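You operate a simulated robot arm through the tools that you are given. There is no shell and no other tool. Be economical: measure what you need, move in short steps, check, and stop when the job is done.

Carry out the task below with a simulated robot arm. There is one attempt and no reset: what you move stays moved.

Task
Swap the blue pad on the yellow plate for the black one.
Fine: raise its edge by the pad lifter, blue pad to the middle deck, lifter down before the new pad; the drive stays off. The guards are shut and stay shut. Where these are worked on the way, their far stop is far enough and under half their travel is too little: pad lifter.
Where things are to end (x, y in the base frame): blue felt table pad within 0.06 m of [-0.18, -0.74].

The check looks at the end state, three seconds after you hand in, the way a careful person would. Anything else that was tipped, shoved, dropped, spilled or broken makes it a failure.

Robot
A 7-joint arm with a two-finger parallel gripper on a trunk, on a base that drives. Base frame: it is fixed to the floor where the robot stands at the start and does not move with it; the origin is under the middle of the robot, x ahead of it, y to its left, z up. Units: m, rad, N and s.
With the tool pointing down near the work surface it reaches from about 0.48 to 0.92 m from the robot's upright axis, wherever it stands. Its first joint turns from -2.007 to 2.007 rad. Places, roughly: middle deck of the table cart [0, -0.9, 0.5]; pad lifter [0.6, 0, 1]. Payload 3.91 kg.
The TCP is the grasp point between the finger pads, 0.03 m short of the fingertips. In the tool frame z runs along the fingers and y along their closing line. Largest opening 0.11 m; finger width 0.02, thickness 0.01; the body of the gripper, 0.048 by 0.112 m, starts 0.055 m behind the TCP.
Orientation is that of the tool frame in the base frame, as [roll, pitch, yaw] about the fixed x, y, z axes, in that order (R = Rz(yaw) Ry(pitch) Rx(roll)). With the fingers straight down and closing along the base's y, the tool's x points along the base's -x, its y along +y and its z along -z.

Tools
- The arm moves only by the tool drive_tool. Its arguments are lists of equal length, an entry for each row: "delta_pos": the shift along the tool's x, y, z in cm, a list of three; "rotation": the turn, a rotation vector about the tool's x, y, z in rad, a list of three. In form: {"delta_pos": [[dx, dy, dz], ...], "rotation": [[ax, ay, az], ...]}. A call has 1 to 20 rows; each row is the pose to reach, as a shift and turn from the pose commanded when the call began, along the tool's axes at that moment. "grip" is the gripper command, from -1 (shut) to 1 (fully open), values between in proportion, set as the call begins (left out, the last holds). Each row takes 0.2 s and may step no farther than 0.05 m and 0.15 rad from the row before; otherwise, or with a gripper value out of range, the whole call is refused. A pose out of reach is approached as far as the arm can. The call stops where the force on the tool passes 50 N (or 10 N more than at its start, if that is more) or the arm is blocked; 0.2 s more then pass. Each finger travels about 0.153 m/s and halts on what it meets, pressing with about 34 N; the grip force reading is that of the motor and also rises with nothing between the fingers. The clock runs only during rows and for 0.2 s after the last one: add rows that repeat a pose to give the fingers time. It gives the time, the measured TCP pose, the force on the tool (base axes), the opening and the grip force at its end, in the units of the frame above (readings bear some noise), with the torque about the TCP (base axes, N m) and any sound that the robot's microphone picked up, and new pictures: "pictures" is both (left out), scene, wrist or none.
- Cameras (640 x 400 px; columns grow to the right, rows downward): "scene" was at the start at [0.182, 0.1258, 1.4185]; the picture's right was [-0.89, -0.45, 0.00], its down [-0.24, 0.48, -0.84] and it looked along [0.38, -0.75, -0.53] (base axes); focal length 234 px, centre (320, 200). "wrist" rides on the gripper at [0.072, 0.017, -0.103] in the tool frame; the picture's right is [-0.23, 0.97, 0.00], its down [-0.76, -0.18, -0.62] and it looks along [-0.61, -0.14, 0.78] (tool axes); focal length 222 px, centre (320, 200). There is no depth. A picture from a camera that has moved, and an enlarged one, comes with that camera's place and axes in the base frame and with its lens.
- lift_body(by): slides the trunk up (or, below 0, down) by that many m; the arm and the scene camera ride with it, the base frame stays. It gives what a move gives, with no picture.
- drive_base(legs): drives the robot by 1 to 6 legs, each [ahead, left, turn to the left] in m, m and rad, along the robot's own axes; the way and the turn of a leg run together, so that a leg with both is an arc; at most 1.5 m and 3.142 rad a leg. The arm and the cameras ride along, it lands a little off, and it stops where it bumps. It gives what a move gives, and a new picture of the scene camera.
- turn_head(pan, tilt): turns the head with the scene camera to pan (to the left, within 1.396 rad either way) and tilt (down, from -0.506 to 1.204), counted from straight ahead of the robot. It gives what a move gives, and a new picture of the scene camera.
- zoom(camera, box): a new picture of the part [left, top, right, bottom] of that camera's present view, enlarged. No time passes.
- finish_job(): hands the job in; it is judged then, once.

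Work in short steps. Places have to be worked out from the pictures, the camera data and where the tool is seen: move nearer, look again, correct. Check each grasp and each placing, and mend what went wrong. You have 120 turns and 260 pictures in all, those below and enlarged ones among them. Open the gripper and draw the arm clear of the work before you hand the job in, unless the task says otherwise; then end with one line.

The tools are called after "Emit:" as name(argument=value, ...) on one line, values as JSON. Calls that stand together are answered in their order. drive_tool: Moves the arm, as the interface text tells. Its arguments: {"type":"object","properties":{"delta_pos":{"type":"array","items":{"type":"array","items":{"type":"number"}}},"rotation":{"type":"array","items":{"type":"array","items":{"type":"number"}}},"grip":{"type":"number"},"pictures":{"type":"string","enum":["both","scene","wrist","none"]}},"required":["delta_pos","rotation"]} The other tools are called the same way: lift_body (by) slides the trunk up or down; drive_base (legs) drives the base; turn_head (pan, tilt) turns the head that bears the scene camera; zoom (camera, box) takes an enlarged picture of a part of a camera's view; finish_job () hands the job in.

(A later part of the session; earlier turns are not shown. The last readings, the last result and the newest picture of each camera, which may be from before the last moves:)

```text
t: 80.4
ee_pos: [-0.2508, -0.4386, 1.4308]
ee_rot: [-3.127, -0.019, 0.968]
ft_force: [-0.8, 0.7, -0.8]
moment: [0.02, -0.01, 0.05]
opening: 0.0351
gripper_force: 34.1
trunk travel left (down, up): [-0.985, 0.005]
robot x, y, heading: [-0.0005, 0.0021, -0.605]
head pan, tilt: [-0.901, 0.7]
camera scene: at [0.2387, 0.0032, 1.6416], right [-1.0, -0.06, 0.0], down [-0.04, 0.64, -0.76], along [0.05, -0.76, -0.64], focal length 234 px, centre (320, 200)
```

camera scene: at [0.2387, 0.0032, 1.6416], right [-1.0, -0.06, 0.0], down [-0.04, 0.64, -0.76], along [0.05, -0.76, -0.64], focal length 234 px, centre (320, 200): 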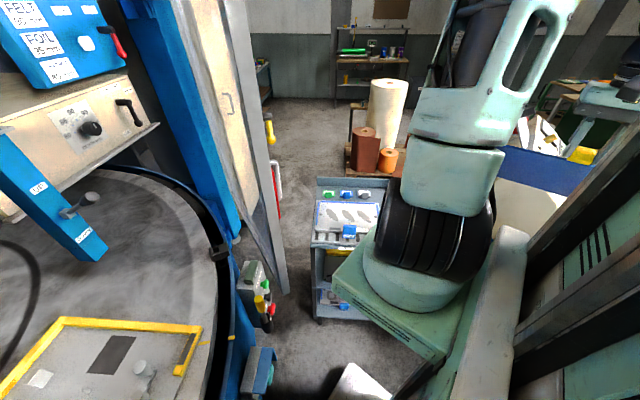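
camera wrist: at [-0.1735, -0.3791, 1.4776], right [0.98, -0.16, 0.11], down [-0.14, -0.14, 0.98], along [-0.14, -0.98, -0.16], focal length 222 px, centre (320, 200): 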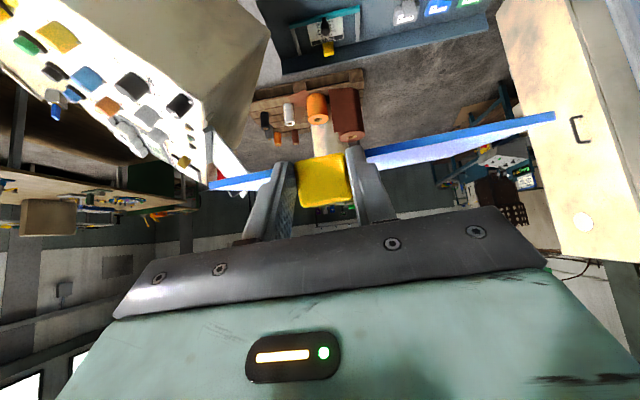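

Now I turn the tool to face the cart squarely and place it at x≈-0.207.

Emit:
drive_tool(delta_pos=[[0.4, 2.4, 0], [0.85, 4.8, 0], [0.85, 4.8, 0], [0.85, 4.8, 0], [0.85, 4.8, 0]], rotation=[[0, 0, -0.12], [0, 0, -0.25], [0, 0, -0.38], [0, 0, -0.5], [0, 0, -0.603]], pictures="none")

Emit:
drive_tool(delta_pos=[[0, 0, 0], [0, 0, 0], [0, 0, 0], [0, 0, 0], [0, 0, 0], [0, 0, 0]], rotation=[[0, -0.12, 0], [0, -0.24, 0], [0, -0.36, 0], [0, -0.48, 0], [0, -0.6, 0], [0, -0.71, 0]], pictures="both")

```text
t: 81.6
ee_pos: [-0.2068, -0.459, 1.4307]
ee_rot: [-3.137, -0.025, 1.574]
ft_force: [0.4, 0.9, -0.5]
moment: [0.04, 0.02, 0.0]
opening: 0.0351
gripper_force: 33.9
trunk travel left (down, up): [-0.985, 0.005]
robot x, y, heading: [-0.0018, -0.0034, -0.609]
head pan, tilt: [-0.901, 0.7]
```

```text
t: 83.0
ee_pos: [-0.2061, -0.4625, 1.4303]
ee_rot: [-3.138, 0.682, 1.581]
ft_force: [-0.3, 0.6, -1.3]
moment: [0.09, 0.03, -0.01]
opening: 0.0351
gripper_force: 34.5
trunk travel left (down, up): [-0.985, 0.005]
robot x, y, heading: [0.0039, -0.0016, -0.612]
head pan, tilt: [-0.901, 0.7]
camera scene: at [0.2392, 0.0001, 1.6421], right [-1.0, -0.06, 0.0], down [-0.04, 0.64, -0.76], along [0.05, -0.76, -0.65], focal length 234 px, centre (320, 200)
camera wrist: at [-0.1901, -0.3409, 1.4632], right [0.98, -0.17, 0.14], down [-0.17, -0.2, 0.96], along [-0.14, -0.97, -0.22], focal length 222 px, centre (320, 200)
```

scene: 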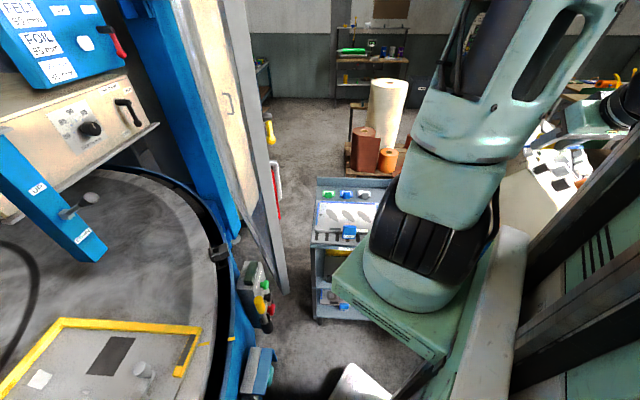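
wrist: 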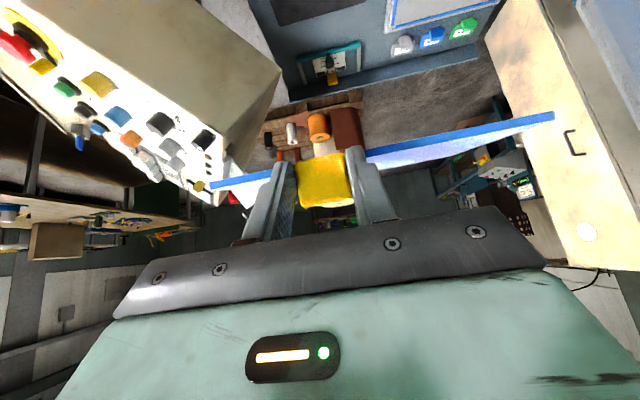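

The pose is free. The pad's far edge would meet the upper deck while lowering, so I drive the robot 0.1 m away from the cart first.

Emit:
drive_base(legs=[[-0.057, 0.082, 0]])

Emit:
lift_body(by=-0.4)

Emit:
zoom(camera="wrist", box=[0, 0, 640, 400])

```text
t: 84.2
ee_pos: [-0.205, -0.3638, 1.4278]
ee_rot: [-3.138, 0.681, 1.577]
ft_force: [-0.4, -0.2, -0.6]
moment: [0.08, 0.04, -0.01]
opening: 0.0353
gripper_force: 34.2
trunk travel left (down, up): [-0.985, 0.005]
robot x, y, heading: [0.0026, 0.0989, -0.602]
head pan, tilt: [-0.901, 0.7]
camera scene: at [0.2389, 0.0986, 1.6415], right [-1.0, -0.07, 0.0], down [-0.04, 0.64, -0.76], along [0.05, -0.76, -0.65], focal length 234 px, centre (320, 200)
```

scene: 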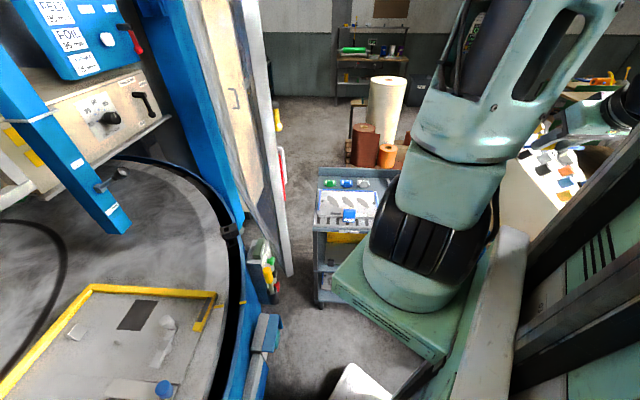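

```text
t: 88.0
ee_pos: [-0.2034, -0.3634, 1.0274]
ee_rot: [-3.139, 0.681, 1.581]
ft_force: [-0.4, -0.5, -0.3]
moment: [0.07, 0.02, -0.01]
opening: 0.0351
gripper_force: 34.0
trunk travel left (down, up): [-0.585, 0.405]
robot x, y, heading: [0.0016, 0.1003, -0.604]
head pan, tilt: [-0.901, 0.7]
```

```text
1.00 times, centred on (320, 200) of wrist (not enlarged: the box is as wide or as high as the picture)
camera zoom: at [-0.1884, -0.2418, 1.0621], right [0.98, -0.17, 0.14], down [-0.17, -0.2, 0.96], along [-0.14, -0.97, -0.22], focal length 222 px, centre (320, 200)
```

zoom: 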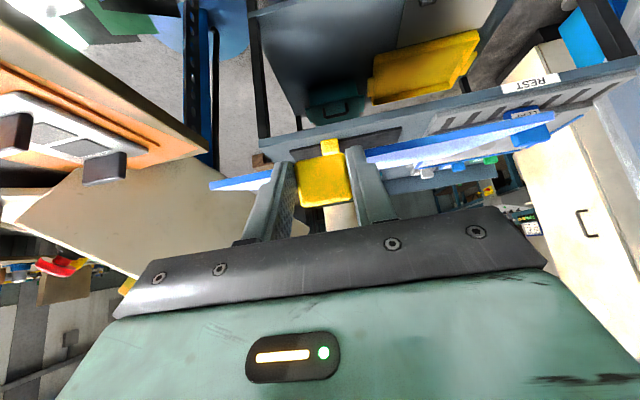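

All clear still. Lower a further 0.4 m.

Emit:
lift_body(by=-0.4)

Emit:
zoom(camera="wrist", box=[0, 0, 640, 400])

Emit:
turn_head(pan=-0.9, tilt=0.4)

```text
t: 91.8
ee_pos: [-0.2019, -0.3645, 0.6282]
ee_rot: [-3.137, 0.684, 1.585]
ft_force: [0.0, 0.4, -2.3]
moment: [0.07, 0.01, 0.01]
opening: 0.0351
gripper_force: 34.4
trunk travel left (down, up): [-0.185, 0.805]
robot x, y, heading: [-0.0002, 0.0999, -0.603]
head pan, tilt: [-0.901, 0.7]
```

```text
1.00 times, centred on (320, 200) of wrist (not enlarged: the box is as wide or as high as the picture)
camera zoom: at [-0.1881, -0.2423, 0.6621], right [0.98, -0.16, 0.14], down [-0.17, -0.2, 0.96], along [-0.13, -0.97, -0.22], focal length 222 px, centre (320, 200)
```

zoom: 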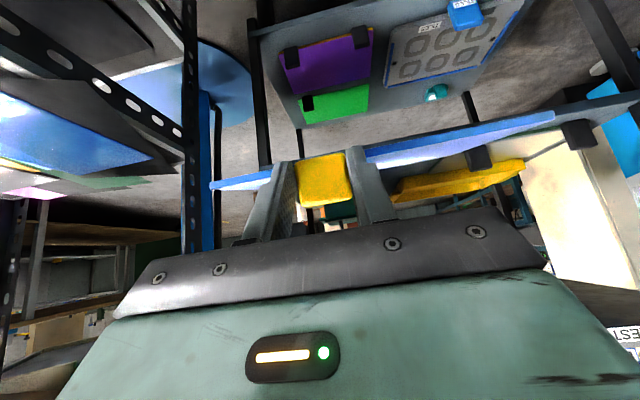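

```text
t: 92.6
ee_pos: [-0.2021, -0.3642, 0.6279]
ee_rot: [-3.14, 0.682, 1.586]
ft_force: [0.9, 0.0, -1.1]
moment: [0.07, 0.02, -0.03]
opening: 0.0349
gripper_force: 33.8
trunk travel left (down, up): [-0.185, 0.805]
robot x, y, heading: [0.0012, 0.0988, -0.602]
head pan, tilt: [-0.901, 0.4]
camera scene: at [0.2396, 0.0931, 0.8679], right [-1.0, -0.07, 0.0], down [-0.03, 0.39, -0.92], along [0.06, -0.92, -0.39], focal length 234 px, centre (320, 200)
```

scene: 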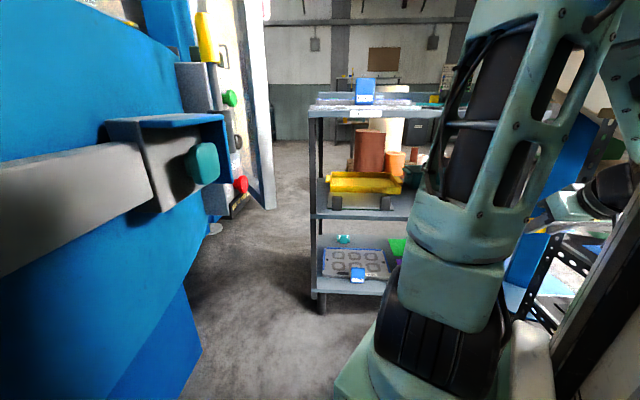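

The middle deck's top is confirmed at z≈0.50, and the pad is at ~0.61 in front of the gap. I push it straight in.

Emit:
drive_tool(delta_pos=[[-3.7, 0, 3], [-7.4, 0, 6], [-11.1, 0, 9], [-14.8, 0, 12], [-18.6, -0.4, 15.1], [-18.6, -0.4, 15.1]], rotation=[[0, 0, 0], [0, 0, 0], [0, 0, 0], [0, 0, 0], [0, 0, 0], [0, 0, 0]], pictures="both")

```text
t: 94.0
ee_pos: [-0.207, -0.6002, 0.6302]
ee_rot: [-3.139, 0.686, 1.578]
ft_force: [-0.5, -0.6, -0.6]
moment: [0.05, 0.03, 0.0]
opening: 0.0353
gripper_force: 34.0
trunk travel left (down, up): [-0.185, 0.805]
robot x, y, heading: [0.0013, 0.0973, -0.605]
head pan, tilt: [-0.901, 0.4]
camera scene: at [0.2389, 0.0951, 0.8685], right [-1.0, -0.07, 0.0], down [-0.03, 0.39, -0.92], along [0.06, -0.92, -0.39], focal length 234 px, centre (320, 200)
camera wrist: at [-0.1916, -0.4789, 0.6638], right [0.97, -0.17, 0.14], down [-0.17, -0.2, 0.96], along [-0.14, -0.97, -0.22], focal length 222 px, centre (320, 200)
```

scene: 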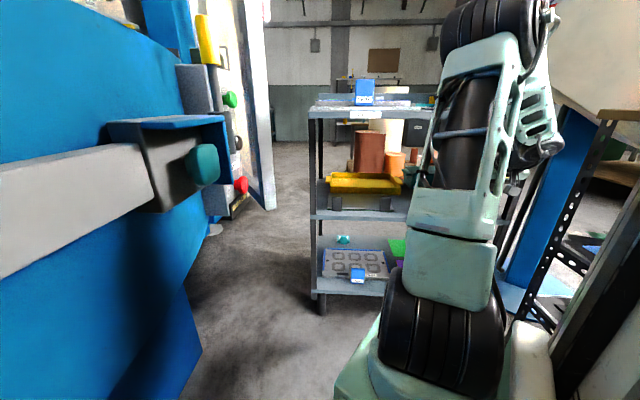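
wrist: 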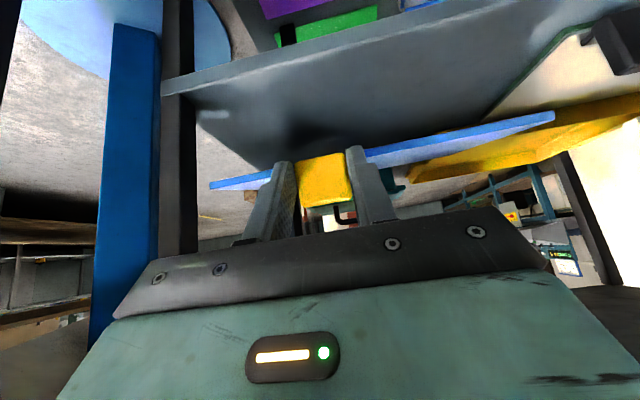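

Clear of the tray and board. I go the last bit in and lower to just above the deck.

Emit:
drive_tool(delta_pos=[[-1.24, 0, 1], [1.26, 0, 4.1], [3.8, 0, 7.2], [4.7, 0, 8.4], [4.7, 0, 8.4]], rotation=[[0, 0, 0], [0, 0, 0], [0, 0, 0], [0, 0, 0], [0, 0, 0]], pictures="wrist")

```text
t: 95.2
ee_pos: [-0.2089, -0.6158, 0.5372]
ee_rot: [-3.139, 0.686, 1.578]
ft_force: [-1.7, 0.0, 5.8]
moment: [-1.07, -0.04, -0.14]
opening: 0.035
gripper_force: 34.4
trunk travel left (down, up): [-0.185, 0.805]
robot x, y, heading: [0.0034, 0.0977, -0.608]
head pan, tilt: [-0.901, 0.4]
camera wrist: at [-0.1936, -0.4939, 0.5695], right [0.97, -0.17, 0.14], down [-0.17, -0.19, 0.97], along [-0.14, -0.97, -0.22], focal length 222 px, centre (320, 200)
```

wrist: 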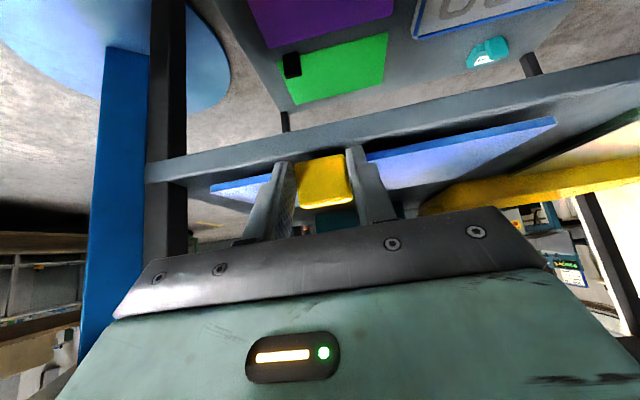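

The far edge touches first (pad slightly nose-down). I tilt up by 0.1 rad and lower until the near edge is down too.

Emit:
drive_tool(delta_pos=[[0, 0, 0], [0.5, 0, 0.6], [0.9, 0, 1.1], [0.9, 0, 1.1]], rotation=[[0, -0.1, 0], [0, -0.11, 0], [0, -0.11, 0], [0, -0.11, 0]], pictures="wrist")

```text
t: 96.2
ee_pos: [-0.2081, -0.6165, 0.5242]
ee_rot: [-3.137, 0.799, 1.579]
ft_force: [1.6, 4.9, 17.6]
moment: [-0.22, -0.12, 0.06]
opening: 0.0349
gripper_force: 34.4
trunk travel left (down, up): [-0.185, 0.805]
robot x, y, heading: [-0.0031, 0.103, -0.601]
head pan, tilt: [-0.901, 0.4]
camera wrist: at [-0.193, -0.4916, 0.5434], right [0.98, -0.15, 0.16], down [-0.17, -0.09, 0.98], along [-0.14, -0.98, -0.11], focal length 222 px, centre (320, 200)
```

wrist: 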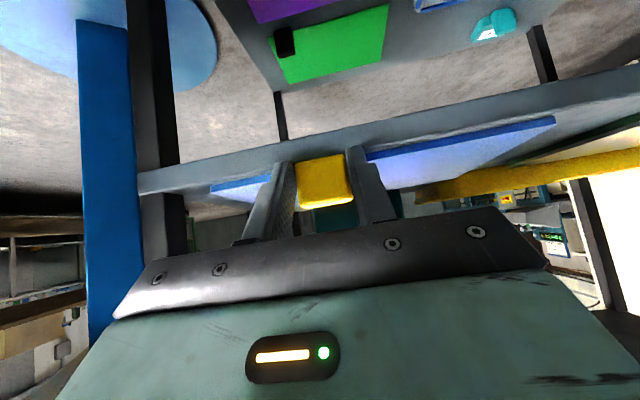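

Now it's resting flat (near edge touching too). I ease up 2 mm and open.

Emit:
drive_tool(delta_pos=[[-0.15, 0, -0.15], [-0.15, 0, -0.15], [-0.15, 0, -0.15]], rotation=[[0, 0, 0], [0, 0, 0], [0, 0, 0]], grip=0.05, pictures="none")

Emit:
drive_tool(delta_pos=[[0, 0, -3], [0, 0, -7], [0, 0, -11], [0, 0, -15]], rotation=[[0, 0, 0], [0, 0, 0], [0, 0, 0], [0, 0, 0]], pictures="wrist")

```text
t: 97.0
ee_pos: [-0.2091, -0.6159, 0.5242]
ee_rot: [-3.138, 0.793, 1.579]
ft_force: [1.0, -0.5, 0.0]
moment: [0.0, -0.03, 0.01]
opening: 0.0577
gripper_force: 0.0
trunk travel left (down, up): [-0.185, 0.805]
robot x, y, heading: [0.0016, 0.0967, -0.601]
head pan, tilt: [-0.901, 0.4]
```

```text
t: 98.0
ee_pos: [-0.2064, -0.5095, 0.6294]
ee_rot: [-3.14, 0.793, 1.577]
ft_force: [-0.1, 0.9, -0.6]
moment: [0.03, -0.02, -0.01]
opening: 0.0576
gripper_force: 0.1
trunk travel left (down, up): [-0.185, 0.805]
robot x, y, heading: [0.0001, 0.0971, -0.606]
head pan, tilt: [-0.901, 0.4]
camera wrist: at [-0.192, -0.3844, 0.6496], right [0.97, -0.15, 0.16], down [-0.18, -0.09, 0.98], along [-0.14, -0.98, -0.11], focal length 222 px, centre (320, 200)
```

wrist: 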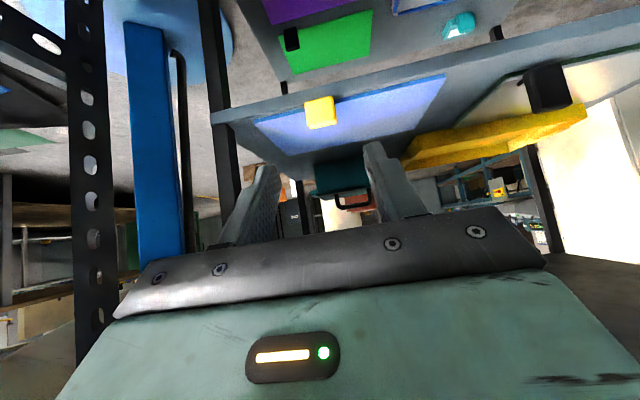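

The blue pad lies on the middle deck with its centre near (-0.18, -0.72), well within tolerance. I draw back and raise the trunk to fetch the black pad.

Emit:
drive_tool(delta_pos=[[3, 0, -3], [6, 0, -6], [9, 0, -9], [9, 0, -9]], rotation=[[0, 0, 0], [0, 0, 0], [0, 0, 0], [0, 0, 0]], pictures="none")

Emit:
lift_body(by=0.4)

Emit:
drive_tool(delta_pos=[[0, 0, 0], [0, 0, 0], [0, 0, 0], [0, 0, 0], [0, 0, 0], [0, 0, 0]], rotation=[[0, 0.14, 0], [0, 0.28, 0], [0, 0.42, 0], [0, 0.56, 0], [0, 0.7, 0], [0, 0.793, 0]], pictures="wrist")

```text
t: 99.0
ee_pos: [-0.2098, -0.3801, 0.6256]
ee_rot: [-3.139, 0.796, 1.58]
ft_force: [-0.1, -0.7, 0.7]
moment: [-0.04, 0.0, 0.0]
opening: 0.058
gripper_force: 0.0
trunk travel left (down, up): [-0.185, 0.805]
robot x, y, heading: [0.0007, 0.0995, -0.603]
head pan, tilt: [-0.901, 0.4]
```

```text
t: 102.8
ee_pos: [-0.21, -0.3802, 1.0271]
ee_rot: [-3.138, 0.797, 1.579]
ft_force: [0.2, 0.5, 0.3]
moment: [-0.02, -0.01, -0.01]
opening: 0.0578
gripper_force: 0.0
trunk travel left (down, up): [-0.585, 0.405]
robot x, y, heading: [-0.0028, 0.101, -0.605]
head pan, tilt: [-0.901, 0.4]
```

```text
t: 104.2
ee_pos: [-0.2104, -0.379, 1.0273]
ee_rot: [-3.139, 0.0, 1.574]
ft_force: [-0.2, -0.2, -0.3]
moment: [0.01, 0.0, -0.01]
opening: 0.0577
gripper_force: 0.0
trunk travel left (down, up): [-0.585, 0.405]
robot x, y, heading: [-0.0014, 0.0986, -0.605]
head pan, tilt: [-0.901, 0.4]
camera wrist: at [-0.1938, -0.3069, 1.1304], right [0.97, -0.22, 0.0], down [-0.17, -0.76, 0.62], along [-0.14, -0.61, -0.78], focal length 222 px, centre (320, 200)
```

wrist: 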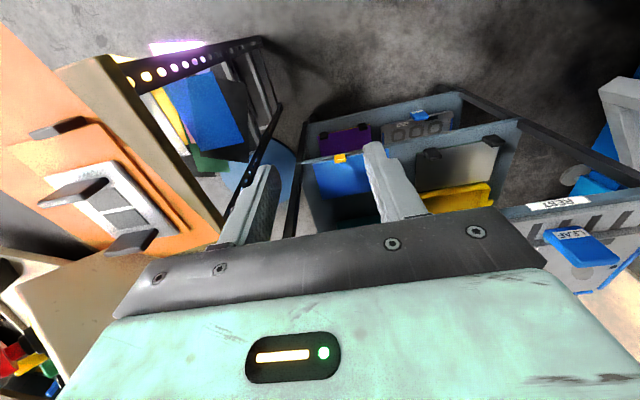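

Blue pad well seated. The lifter has to go down before the new pad, so I raise the arm and drive back to the first stand.

Emit:
lift_body(by=0.25)

Emit:
drive_base(legs=[[0.057, -0.082, 0], [0, 0, 0.6]])

```text
t: 106.8
ee_pos: [-0.2109, -0.3784, 1.277]
ee_rot: [-3.139, 0.003, 1.577]
ft_force: [-0.6, -0.2, -0.7]
moment: [0.0, 0.02, 0.01]
opening: 0.058
gripper_force: 0.0
trunk travel left (down, up): [-0.835, 0.155]
robot x, y, heading: [-0.0007, 0.098, -0.6]
head pan, tilt: [-0.901, 0.4]
```

```text
t: 109.6
ee_pos: [0.0957, -0.5157, 1.277]
ee_rot: [-3.141, 0.0, 2.174]
ft_force: [-0.1, 0.4, 0.9]
moment: [0.01, 0.01, -0.03]
opening: 0.0579
gripper_force: 0.1
trunk travel left (down, up): [-0.835, 0.155]
robot x, y, heading: [0.0018, -0.0021, -0.005]
head pan, tilt: [-0.901, 0.4]
camera scene: at [0.2001, 0.1301, 1.5186], right [-0.79, -0.62, 0.0], down [-0.24, 0.31, -0.92], along [0.57, -0.73, -0.39], focal length 234 px, centre (320, 200)
```

scene: 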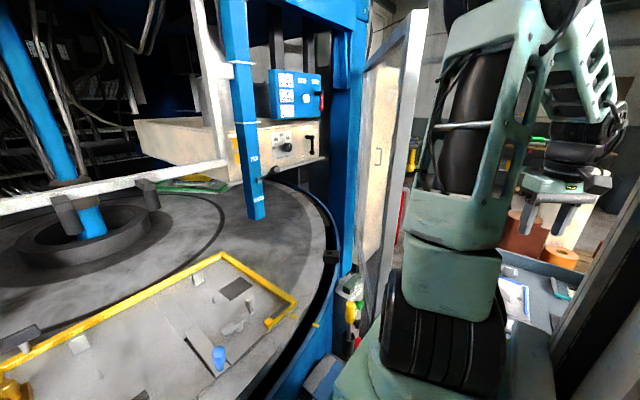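

Back at the first stand. I swing the arm over to the front of the plate along the close-in path.

Emit:
drive_tool(delta_pos=[[-2.0, 3.96, 0], [-3.74, 8.23, 0], [-5.06, 12.79, 0], [-5.97, 17.6, 0], [-6.19, 22.3, 0], [-5.71, 26.9, 0], [-3.83, 31.25, 0], [-1.67, 35.17, 0], [0.89, 39.37, 0], [3.74, 43.17, 0], [6.6, 46.95, 0], [9.44, 50.75, 0], [12.3, 54.53, 0], [15.15, 58.33, 0], [18.0, 62.12, 0]], rotation=[[0, 0, -0.065], [0, 0, -0.13], [0, 0, -0.195], [0, 0, -0.26], [0, 0, -0.325], [0, 0, -0.39], [0, 0, -0.455], [0, 0, -0.52], [0, 0, -0.585], [0, 0, -0.65], [0, 0, -0.715], [0, 0, -0.78], [0, 0, -0.845], [0, 0, -0.91], [0, 0, -0.967]], grip=-1, pictures="none")

Emit:
turn_head(pan=-0.4, tilt=0.8)

```text
t: 112.8
ee_pos: [0.5044, -0.0169, 1.2754]
ee_rot: [-3.139, 0.001, 3.14]
ft_force: [-0.4, -0.1, 1.1]
moment: [0.02, -0.04, 0.01]
opening: 0.0
gripper_force: 34.4
trunk travel left (down, up): [-0.835, 0.155]
robot x, y, heading: [0.0005, 0.0023, -0.006]
head pan, tilt: [-0.901, 0.4]
```

```text
t: 113.8
ee_pos: [0.5039, -0.0166, 1.2757]
ee_rot: [-3.139, -0.002, 3.139]
ft_force: [1.0, -0.4, 0.6]
moment: [-0.02, 0.02, 0.0]
opening: 0.0
gripper_force: 33.9
trunk travel left (down, up): [-0.835, 0.155]
robot x, y, heading: [0.0005, -0.0002, -0.007]
head pan, tilt: [-0.4, 0.799]
camera scene: at [0.2173, 0.1712, 1.4835], right [-0.4, -0.92, 0.0], down [-0.66, 0.28, -0.7], along [0.64, -0.28, -0.72], focal length 234 px, centre (320, 200)
```

scene: 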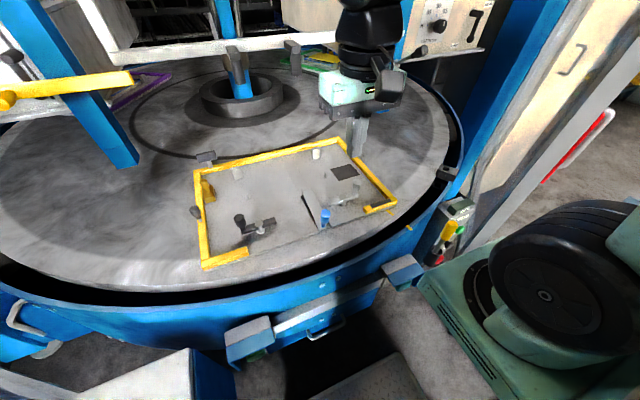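

Emit:
zoom(camera="scene", box=[220, 140, 380, 240])

```text
4.00 times, centred on (300, 190) of scene
camera zoom: at [0.2173, 0.1712, 1.4835], right [-0.4, -0.92, 0.0], down [-0.66, 0.28, -0.7], along [0.64, -0.28, -0.72], focal length 937 px, centre (400, 240)
```

zoom: 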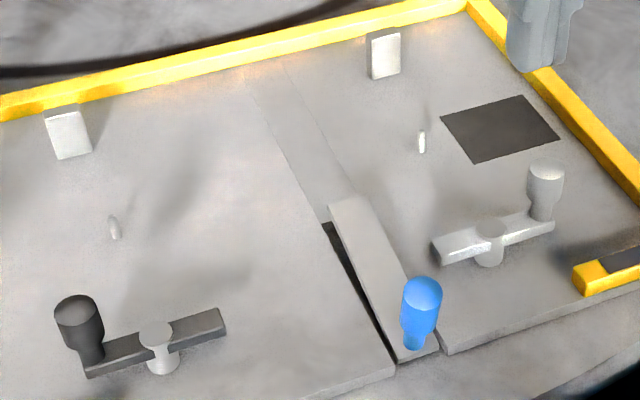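

The flap stands up about 5 cm at its rear end, (0.69, 0.005, 1.0). I press it down with shut fingertips at x≈0.665.

Emit:
drive_tool(delta_pos=[[-4.8, 0.5, 0], [-9.5, 1, 0], [-14, 1.5, 0], [-16.1, 2, 4], [-16.1, 2, 8.8], [-16.1, 2, 13.5], [-16.1, 2, 18], [-16.1, 2, 22], [-16.1, 2, 24.5], [-16.1, 2, 26], [-16.1, 2, 27.5], [-16.1, 2, 28.5], [-16.1, 2, 29.3], [-16.1, 2, 29.3]], rotation=[[0, 0, 0], [0, 0, 0], [0, 0, 0], [0, 0, 0], [0, 0, 0], [0, 0, 0], [0, 0, 0], [0, 0, 0], [0, 0, 0], [0, 0, 0], [0, 0, 0], [0, 0, 0], [0, 0, 0], [0, 0, 0]], pictures="wrist")

Emit:
zoom(camera="scene", box=[220, 140, 380, 240])

```text
t: 116.5
ee_pos: [0.6661, 0.0028, 0.9907]
ee_rot: [-3.135, 0.003, 3.141]
ft_force: [-12.0, -4.8, 36.1]
moment: [-0.1, 0.78, -0.06]
opening: 0.0
gripper_force: 33.9
trunk travel left (down, up): [-0.835, 0.155]
robot x, y, heading: [0.0009, -0.004, -0.004]
head pan, tilt: [-0.4, 0.799]
stopped in row 13: the force on the tool passed its limit at 62 N (the readings are from after the stop); the commanded pose is now the measured one
camera wrist: at [0.5935, 0.021, 1.0931], right [0.23, 0.97, 0.0], down [0.76, -0.18, 0.63], along [0.61, -0.14, -0.78], focal length 222 px, centre (320, 200)
```

wrist: 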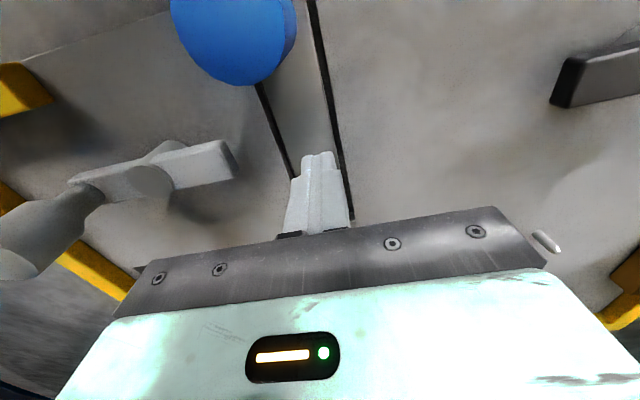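

```text
4.00 times, centred on (300, 190) of scene
camera zoom: at [0.215, 0.171, 1.4844], right [-0.4, -0.92, 0.0], down [-0.66, 0.28, -0.7], along [0.64, -0.28, -0.72], focal length 937 px, centre (400, 240)
```

zoom: 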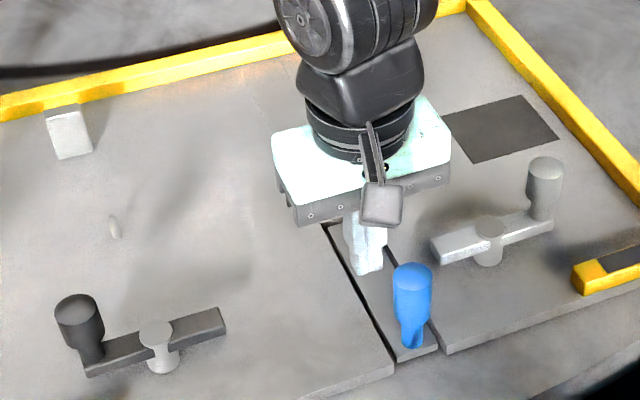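

The flap stopped flush (tip at z≈0.96). I rise and verify it stays down.

Emit:
drive_tool(delta_pos=[[0, 0, -4], [0, 0, -8], [2, 0, -12], [5, 0, -16], [8, 0, -20], [11, 0, -24], [14, 0, -28]], rotation=[[0, 0, 0], [0, 0, 0], [0, 0, 0], [0, 0, 0], [0, 0, 0], [0, 0, 0], [0, 0, 0]], pictures="none")

Emit:
zoom(camera="scene", box=[220, 140, 380, 240])

```text
t: 118.1
ee_pos: [0.5293, 0.0043, 1.2676]
ee_rot: [-3.138, 0.002, 3.141]
ft_force: [0.9, 0.6, -0.7]
moment: [0.01, 0.04, 0.0]
opening: 0.0
gripper_force: 34.4
trunk travel left (down, up): [-0.835, 0.155]
robot x, y, heading: [0.0009, -0.0025, -0.011]
head pan, tilt: [-0.4, 0.799]
```

```text
4.00 times, centred on (300, 190) of scene
camera zoom: at [0.2179, 0.1714, 1.4833], right [-0.4, -0.92, 0.0], down [-0.66, 0.28, -0.7], along [0.64, -0.28, -0.72], focal length 937 px, centre (400, 240)
```

zoom: 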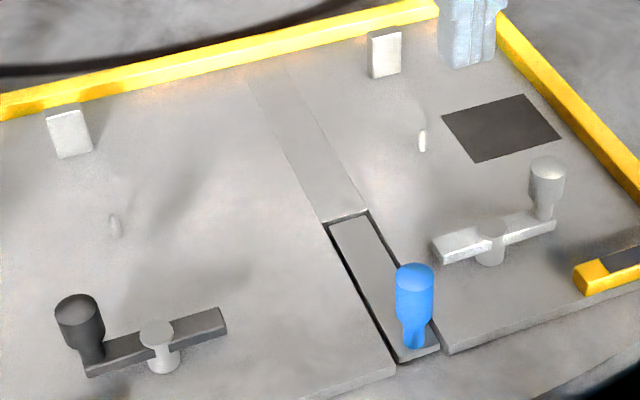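

The lifter is flush and down. I swing back to the cart side and turn the robot to it.

Emit:
drive_tool(delta_pos=[[2.4, -3.9, 0], [3.9, -8.4, 0], [5.4, -12.9, 0], [6.9, -17.4, 0], [8.4, -21.9, 0], [9.9, -26.4, 0], [11.9, -30.9, 0], [14.4, -34.9, 0], [17.4, -38.7, 0], [20.6, -42.3, 0], [24.6, -45.2, 0], [29.1, -47.2, 0], [33.6, -48.7, 0], [38.1, -49.7, 0], [42.6, -50.5, 0]], rotation=[[0, 0, 0.065], [0, 0, 0.13], [0, 0, 0.195], [0, 0, 0.26], [0, 0, 0.325], [0, 0, 0.39], [0, 0, 0.455], [0, 0, 0.52], [0, 0, 0.585], [0, 0, 0.65], [0, 0, 0.715], [0, 0, 0.78], [0, 0, 0.845], [0, 0, 0.91], [0, 0, 0.967]], grip=0.1, pictures="none")

Emit:
drive_base(legs=[[0, 0, -0.6]])

```text
t: 121.3
ee_pos: [0.1021, -0.4993, 1.2673]
ee_rot: [3.139, 0.004, 2.174]
ft_force: [0.0, 0.3, -0.2]
moment: [-0.02, 0.05, -0.03]
opening: 0.0603
gripper_force: 0.0
trunk travel left (down, up): [-0.835, 0.155]
robot x, y, heading: [-0.0028, 0.0008, -0.008]
head pan, tilt: [-0.4, 0.799]
```

```text
t: 123.4
ee_pos: [-0.2031, -0.4675, 1.268]
ee_rot: [3.141, 0.003, 1.558]
ft_force: [0.2, 0.5, -0.7]
moment: [0.0, -0.02, -0.02]
opening: 0.0605
gripper_force: 0.1
trunk travel left (down, up): [-0.835, 0.155]
robot x, y, heading: [-0.0012, 0.0026, -0.624]
head pan, tilt: [-0.4, 0.799]
camera scene: at [0.2765, 0.0142, 1.4835], right [-0.85, -0.52, 0.0], down [-0.37, 0.61, -0.7], along [0.36, -0.59, -0.72], focal length 234 px, centre (320, 200)
```

scene: 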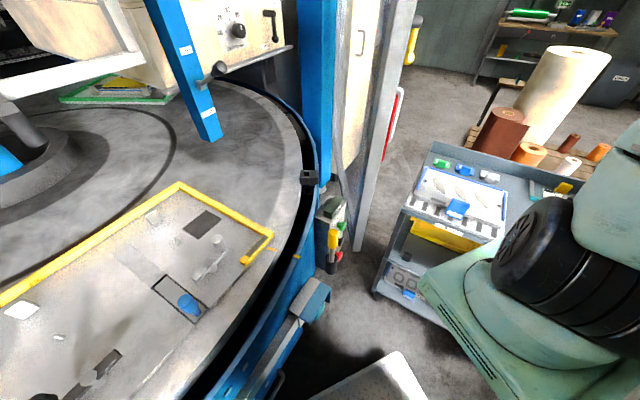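

I lower by 0.2 m and move over the deck's front edge to look at the black pad's tab.

Emit:
lift_body(by=-0.2)

Emit:
drive_tool(delta_pos=[[-4, 0, 0], [-8, 0, 0], [-10, 0, 0]], rotation=[[0, 0, 0], [0, 0, 0], [0, 0, -0.012]], pictures="wrist")

Emit:
zoom(camera="wrist", box=[200, 40, 440, 190])

```text
t: 125.6
ee_pos: [-0.2039, -0.4666, 1.0688]
ee_rot: [3.14, 0.003, 1.558]
ft_force: [0.8, 0.9, -0.2]
moment: [-0.01, -0.02, -0.04]
opening: 0.0603
gripper_force: 0.1
trunk travel left (down, up): [-0.635, 0.355]
robot x, y, heading: [0.0002, -0.0012, -0.621]
head pan, tilt: [-0.4, 0.799]
```

```text
t: 126.4
ee_pos: [-0.2038, -0.5655, 1.0688]
ee_rot: [3.139, 0.003, 1.571]
ft_force: [0.3, -0.1, 0.3]
moment: [-0.03, -0.01, -0.01]
opening: 0.0607
gripper_force: 0.1
trunk travel left (down, up): [-0.635, 0.355]
robot x, y, heading: [-0.0029, -0.002, -0.624]
head pan, tilt: [-0.4, 0.799]
camera wrist: at [-0.1882, -0.4932, 1.1711], right [0.97, -0.23, 0.0], down [-0.18, -0.76, 0.63], along [-0.14, -0.61, -0.78], focal length 222 px, centre (320, 200)
```

wrist: 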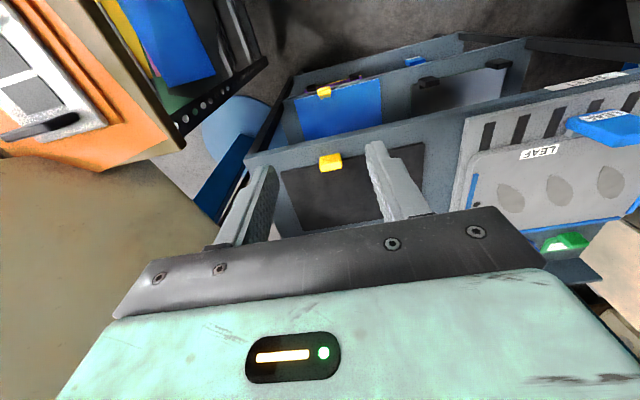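

```text
2.67 times, centred on (320, 115) of wrist
camera zoom: at [-0.1882, -0.4932, 1.1711], right [0.97, -0.23, 0.0], down [-0.18, -0.76, 0.63], along [-0.14, -0.61, -0.78], focal length 592 px, centre (320, 427)
```

zoom: 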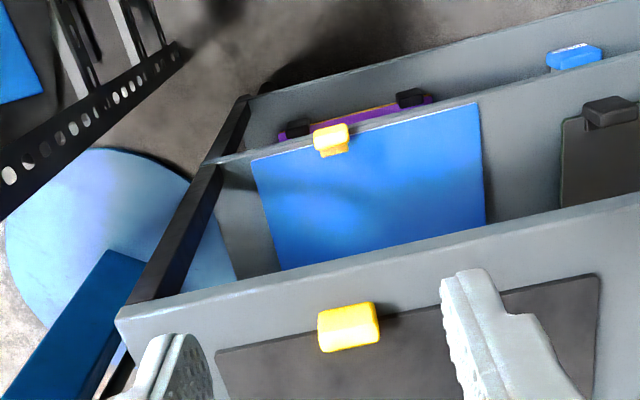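

Black pad's tab is at (-0.211, -0.666, ~0.86). I go above it and down in steps.

Emit:
drive_tool(delta_pos=[[-5, -0.4, 0], [-10, -0.7, 0], [-10, -0.7, 5], [-10, -0.7, 9.5], [-10, -0.7, 14]], rotation=[[0, 0, 0], [0, 0, 0], [0, 0, 0], [0, 0, 0], [0, 0, 0]], pictures="wrist")

Emit:
zoom(camera="wrist", box=[220, 80, 420, 205])

```text
refused: row 1 steps farther than a row can; nothing moved
```

```text
3.20 times, centred on (320, 142) of wrist
camera zoom: at [-0.1882, -0.4932, 1.1711], right [0.97, -0.23, 0.0], down [-0.18, -0.76, 0.63], along [-0.14, -0.61, -0.78], focal length 711 px, centre (320, 384)
```

zoom: 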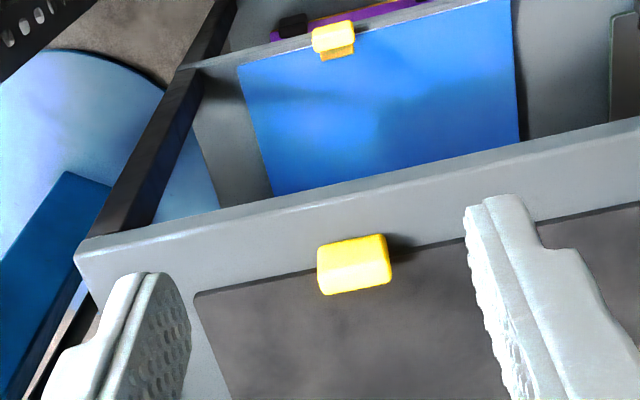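

Step a bit too long; repeat with shorter steps.

Emit:
drive_tool(delta_pos=[[-4, -0.3, 0], [-8, -0.6, 0], [-10, -0.7, 3], [-10, -0.7, 7], [-10, -0.7, 11], [-10, -0.7, 14]], rotation=[[0, 0, 0], [0, 0, 0], [0, 0, 0], [0, 0, 0], [0, 0, 0], [0, 0, 0]], pictures="wrist")

Emit:
zoom(camera="wrist", box=[220, 80, 420, 205])

```text
t: 127.8
ee_pos: [-0.211, -0.6658, 0.9267]
ee_rot: [3.141, 0.004, 1.571]
ft_force: [0.2, 0.6, -0.6]
moment: [-0.01, 0.0, 0.06]
opening: 0.0604
gripper_force: 0.1
trunk travel left (down, up): [-0.635, 0.355]
robot x, y, heading: [0.0038, -0.0049, -0.625]
head pan, tilt: [-0.4, 0.799]
camera wrist: at [-0.1951, -0.5932, 1.0293], right [0.97, -0.23, 0.0], down [-0.18, -0.76, 0.63], along [-0.14, -0.61, -0.78], focal length 222 px, centre (320, 200)
```

wrist: 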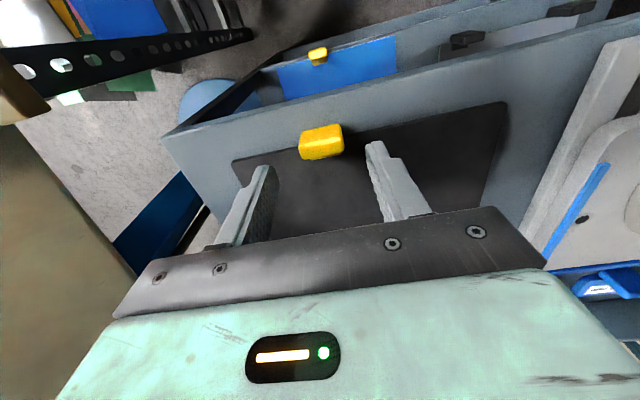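

```text
3.20 times, centred on (320, 142) of wrist
camera zoom: at [-0.1951, -0.5932, 1.0293], right [0.97, -0.23, 0.0], down [-0.18, -0.76, 0.63], along [-0.14, -0.61, -0.78], focal length 711 px, centre (320, 384)
```

zoom: 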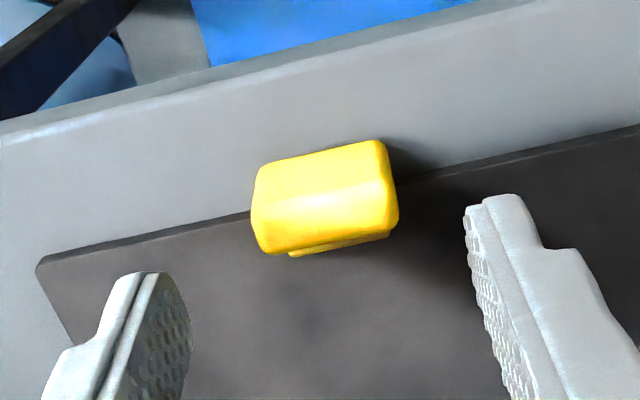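

The tab stands in front of the pad edge, top at z≈0.875. I go down and close.

Emit:
drive_tool(delta_pos=[[0.45, 0.15, 2.5], [0.45, 0.15, 4.6], [0.45, 0.15, 4.6]], rotation=[[0, 0, 0], [0, 0, 0], [0, 0, 0]], pictures="none")

Emit:
drive_tool(delta_pos=[[0, 0, 0], [0, 0, 0], [0, 0, 0]], rotation=[[0, 0, 0], [0, 0, 0], [0, 0, 0]], grip=-1, pictures="wrist")

```text
t: 128.6
ee_pos: [-0.2097, -0.6628, 0.8825]
ee_rot: [3.14, 0.003, 1.571]
ft_force: [-0.3, -0.3, 0.6]
moment: [0.01, 0.02, -0.01]
opening: 0.0607
gripper_force: 0.1
trunk travel left (down, up): [-0.635, 0.355]
robot x, y, heading: [-0.0004, -0.0009, -0.622]
head pan, tilt: [-0.4, 0.799]
```

```text
t: 129.4
ee_pos: [-0.2099, -0.6629, 0.8819]
ee_rot: [3.14, 0.003, 1.572]
ft_force: [-1.8, 0.5, -0.5]
moment: [0.01, 0.18, -0.17]
opening: 0.0352
gripper_force: 33.9
trunk travel left (down, up): [-0.635, 0.355]
robot x, y, heading: [0.0036, -0.0026, -0.622]
head pan, tilt: [-0.4, 0.799]
camera wrist: at [-0.1942, -0.5894, 0.9851], right [0.97, -0.23, 0.0], down [-0.18, -0.76, 0.63], along [-0.14, -0.61, -0.78], focal length 222 px, centre (320, 200)
```

wrist: 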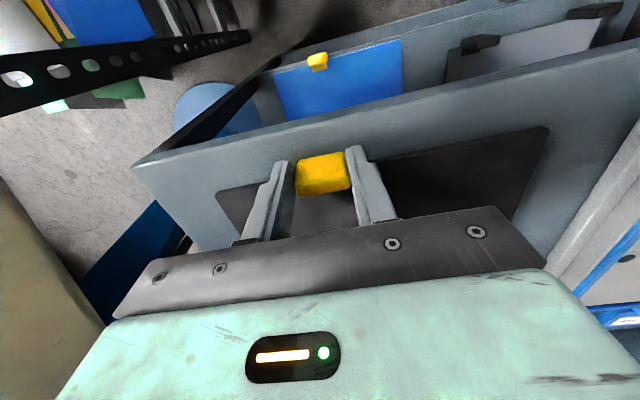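

Held at 0.035 m. I lift it and check it comes along level.

Emit:
drive_tool(delta_pos=[[0, 0, -2], [0, 0, -5], [2, 0, -9], [5, 0, -12], [9, 0, -14], [13, 0, -16], [13, 0, -16]], rotation=[[0, 0, 0], [0, 0, 0], [0, 0, 0], [0, 0, 0], [0, 0, 0], [0, 0, 0], [0, 0, 0]], pictures="wrist")

```text
t: 131.0
ee_pos: [-0.2102, -0.5325, 1.0413]
ee_rot: [3.14, 0.004, 1.571]
ft_force: [0.1, -0.6, -2.6]
moment: [0.24, 0.07, 0.01]
opening: 0.0356
gripper_force: 33.6
trunk travel left (down, up): [-0.635, 0.355]
robot x, y, heading: [0.0036, -0.0016, -0.622]
head pan, tilt: [-0.4, 0.799]
camera wrist: at [-0.1939, -0.4608, 1.1431], right [0.97, -0.23, 0.0], down [-0.18, -0.76, 0.63], along [-0.14, -0.61, -0.78], focal length 222 px, centre (320, 200)
```

wrist: 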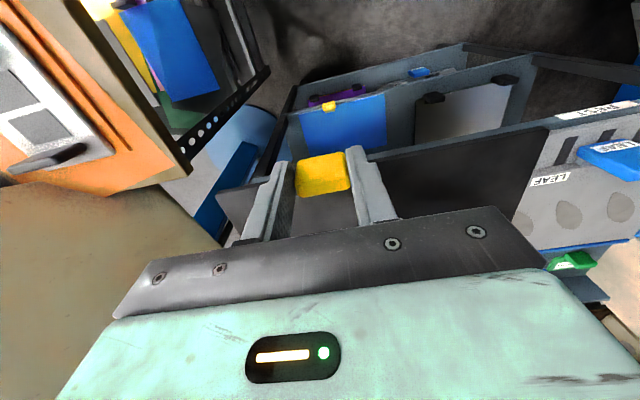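

Pad comes along level. I pull in, raise the trunk, and turn the robot back to the table.

Emit:
drive_tool(delta_pos=[[4, 0, 0], [7, 0, 0], [7, 0, 0]], rotation=[[0, 0, 0], [0, 0, 0], [0, 0, 0]], pictures="none")

Emit:
lift_body(by=0.35)

Emit:
drive_base(legs=[[0, 0, 0.62]])

```text
t: 131.8
ee_pos: [-0.2079, -0.4637, 1.0402]
ee_rot: [3.139, 0.004, 1.569]
ft_force: [0.6, -0.1, -3.2]
moment: [0.22, 0.1, -0.04]
opening: 0.0355
gripper_force: 34.5
trunk travel left (down, up): [-0.635, 0.355]
robot x, y, heading: [0.0, -0.0034, -0.616]
head pan, tilt: [-0.4, 0.799]
```

```text
t: 135.2
ee_pos: [-0.2101, -0.4646, 1.3907]
ee_rot: [3.14, 0.004, 1.57]
ft_force: [0.7, -0.6, -3.1]
moment: [0.21, 0.08, 0.03]
opening: 0.0357
gripper_force: 33.8
trunk travel left (down, up): [-0.985, 0.005]
robot x, y, heading: [-0.0002, 0.0001, -0.622]
head pan, tilt: [-0.4, 0.799]
```

```text
t: 137.3
ee_pos: [0.1022, -0.4981, 1.391]
ee_rot: [3.14, 0.004, 2.197]
ft_force: [0.3, 0.9, -3.0]
moment: [0.11, 0.2, -0.04]
opening: 0.0354
gripper_force: 33.9
trunk travel left (down, up): [-0.985, 0.005]
robot x, y, heading: [-0.0035, 0.0015, 0.002]
head pan, tilt: [-0.4, 0.799]
camera scene: at [0.2149, 0.1738, 1.6335], right [-0.38, -0.92, 0.0], down [-0.66, 0.28, -0.7], along [0.64, -0.27, -0.72], focal length 234 px, centre (320, 200)
```

scene: 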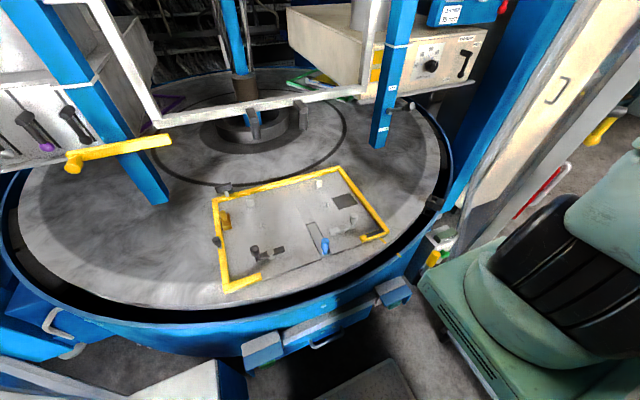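

I go back along the close-in path, first turning the pad forward.

Emit:
drive_tool(delta_pos=[[0, 0, 0], [0, 0, 0], [0, 0, 0], [-2.34, 3.24, 0], [-3.88, 7.07, 0], [-5.3, 11.6, 0], [-6.02, 16.0, 0], [-6.34, 20.7, 0], [-6.14, 25.4, 0], [-6.14, 25.4, 0]], rotation=[[0, 0, -0.14], [0, 0, -0.28], [0, 0, -0.41], [0, 0, -0.54], [0, 0, -0.67], [0, 0, -0.8], [0, 0, -0.9], [0, 0, -0.944], [0, 0, -0.944], [0, 0, -0.944]], pictures="wrist")

```text
t: 139.5
ee_pos: [0.3455, -0.4003, 1.3896]
ee_rot: [-3.14, 0.004, -3.141]
ft_force: [0.4, -0.3, -3.8]
moment: [-0.07, 0.25, -0.02]
opening: 0.0355
gripper_force: 33.5
trunk travel left (down, up): [-0.985, 0.005]
robot x, y, heading: [0.0005, -0.001, 0.009]
head pan, tilt: [-0.4, 0.799]
camera wrist: at [0.2728, -0.3826, 1.492], right [0.23, 0.97, 0.0], down [0.76, -0.18, 0.63], along [0.61, -0.14, -0.78], focal length 222 px, centre (320, 200)
```

wrist: 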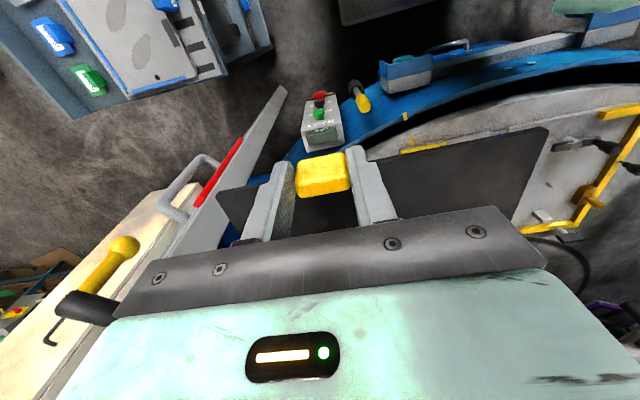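

Clear. Continue over to above the plate.

Emit:
drive_tool(delta_pos=[[-3, 3.5, 0], [-5.5, 7.5, 0], [-7.5, 12, 0], [-9, 16.5, 0], [-10.5, 21, 0], [-12.5, 25.5, 0], [-14.5, 30, 0], [-16.5, 34.5, 0], [-18.5, 39, 0], [-22.5, 41, 0], [-25.5, 41, 0], [-25.5, 41, 0]], rotation=[[0, 0, 0], [0, 0, 0], [0, 0, 0], [0, 0, 0], [0, 0, 0], [0, 0, 0], [0, 0, 0], [0, 0, 0], [0, 0, 0], [0, 0, 0], [0, 0, 0], [0, 0, 0]], pictures="none")

Emit:
lift_body(by=-0.15)

Emit:
drive_tool(delta_pos=[[-4, 0, 0], [-8, 0, 0], [-8.8, 0, 4], [-8.8, 0, 8], [-8.8, 0, 12], [-8.8, 0, 15], [-8.8, 0, 15]], rotation=[[0, 0, 0], [0, 0, 0], [0, 0, 0], [0, 0, 0], [0, 0, 0], [0, 0, 0], [0, 0, 0]], pictures="both")

Emit:
zoom(camera="scene", box=[200, 110, 400, 240])

```text
t: 142.1
ee_pos: [0.6011, 0.0106, 1.3883]
ee_rot: [-3.139, 0.004, -3.14]
ft_force: [0.3, -0.5, -3.2]
moment: [-0.08, 0.23, -0.01]
opening: 0.0355
gripper_force: 33.9
trunk travel left (down, up): [-0.985, 0.005]
robot x, y, heading: [-0.0016, 0.0003, 0.007]
head pan, tilt: [-0.4, 0.799]
```

```text
t: 143.9
ee_pos: [0.6006, 0.0104, 1.2391]
ee_rot: [-3.141, 0.004, 3.14]
ft_force: [0.3, -0.2, -2.4]
moment: [-0.06, 0.18, -0.01]
opening: 0.0355
gripper_force: 34.3
trunk travel left (down, up): [-0.835, 0.155]
robot x, y, heading: [-0.0016, -0.0009, 0.003]
head pan, tilt: [-0.4, 0.799]
```

```text
t: 145.5
ee_pos: [0.6871, 0.0109, 1.0894]
ee_rot: [-3.138, 0.004, 3.141]
ft_force: [-0.6, 0.2, -2.6]
moment: [-0.07, 0.24, 0.03]
opening: 0.0355
gripper_force: 33.8
trunk travel left (down, up): [-0.835, 0.155]
robot x, y, heading: [-0.0038, 0.0015, 0.006]
head pan, tilt: [-0.4, 0.799]
camera scene: at [0.2152, 0.1741, 1.4834], right [-0.38, -0.92, 0.0], down [-0.66, 0.28, -0.7], along [0.64, -0.27, -0.72], focal length 234 px, centre (320, 200)
camera wrist: at [0.6147, 0.0274, 1.1915], right [0.23, 0.97, 0.0], down [0.76, -0.18, 0.63], along [0.61, -0.14, -0.78], focal length 222 px, centre (320, 200)
```

scene: 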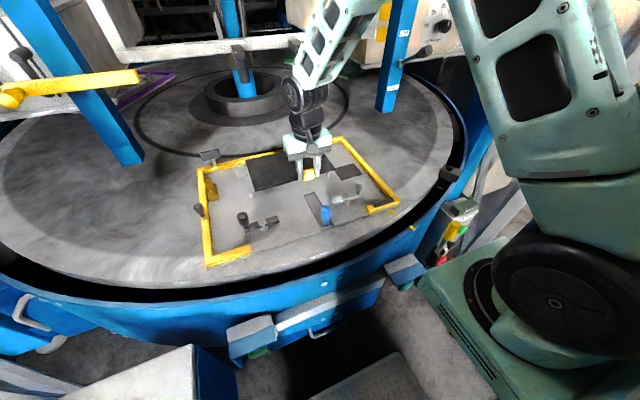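
wrist: 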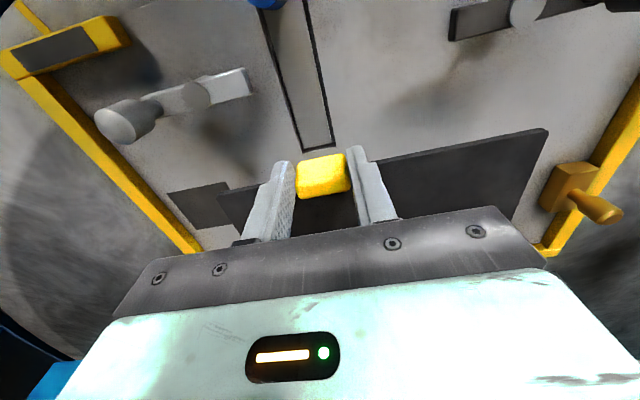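

```text
3.08 times, centred on (300, 175) of scene
camera zoom: at [0.2152, 0.1741, 1.4834], right [-0.38, -0.92, 0.0], down [-0.66, 0.28, -0.7], along [0.64, -0.27, -0.72], focal length 720 px, centre (382, 277)
```

zoom: 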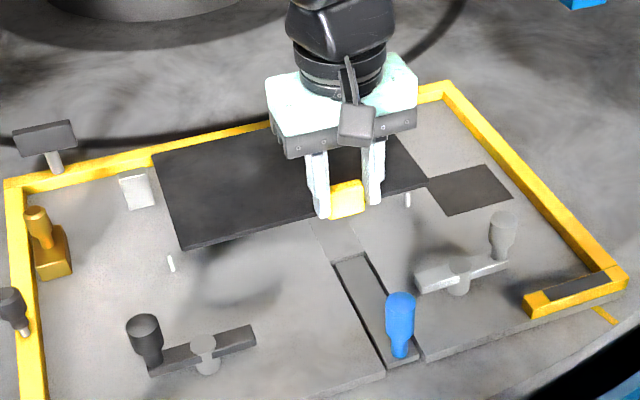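

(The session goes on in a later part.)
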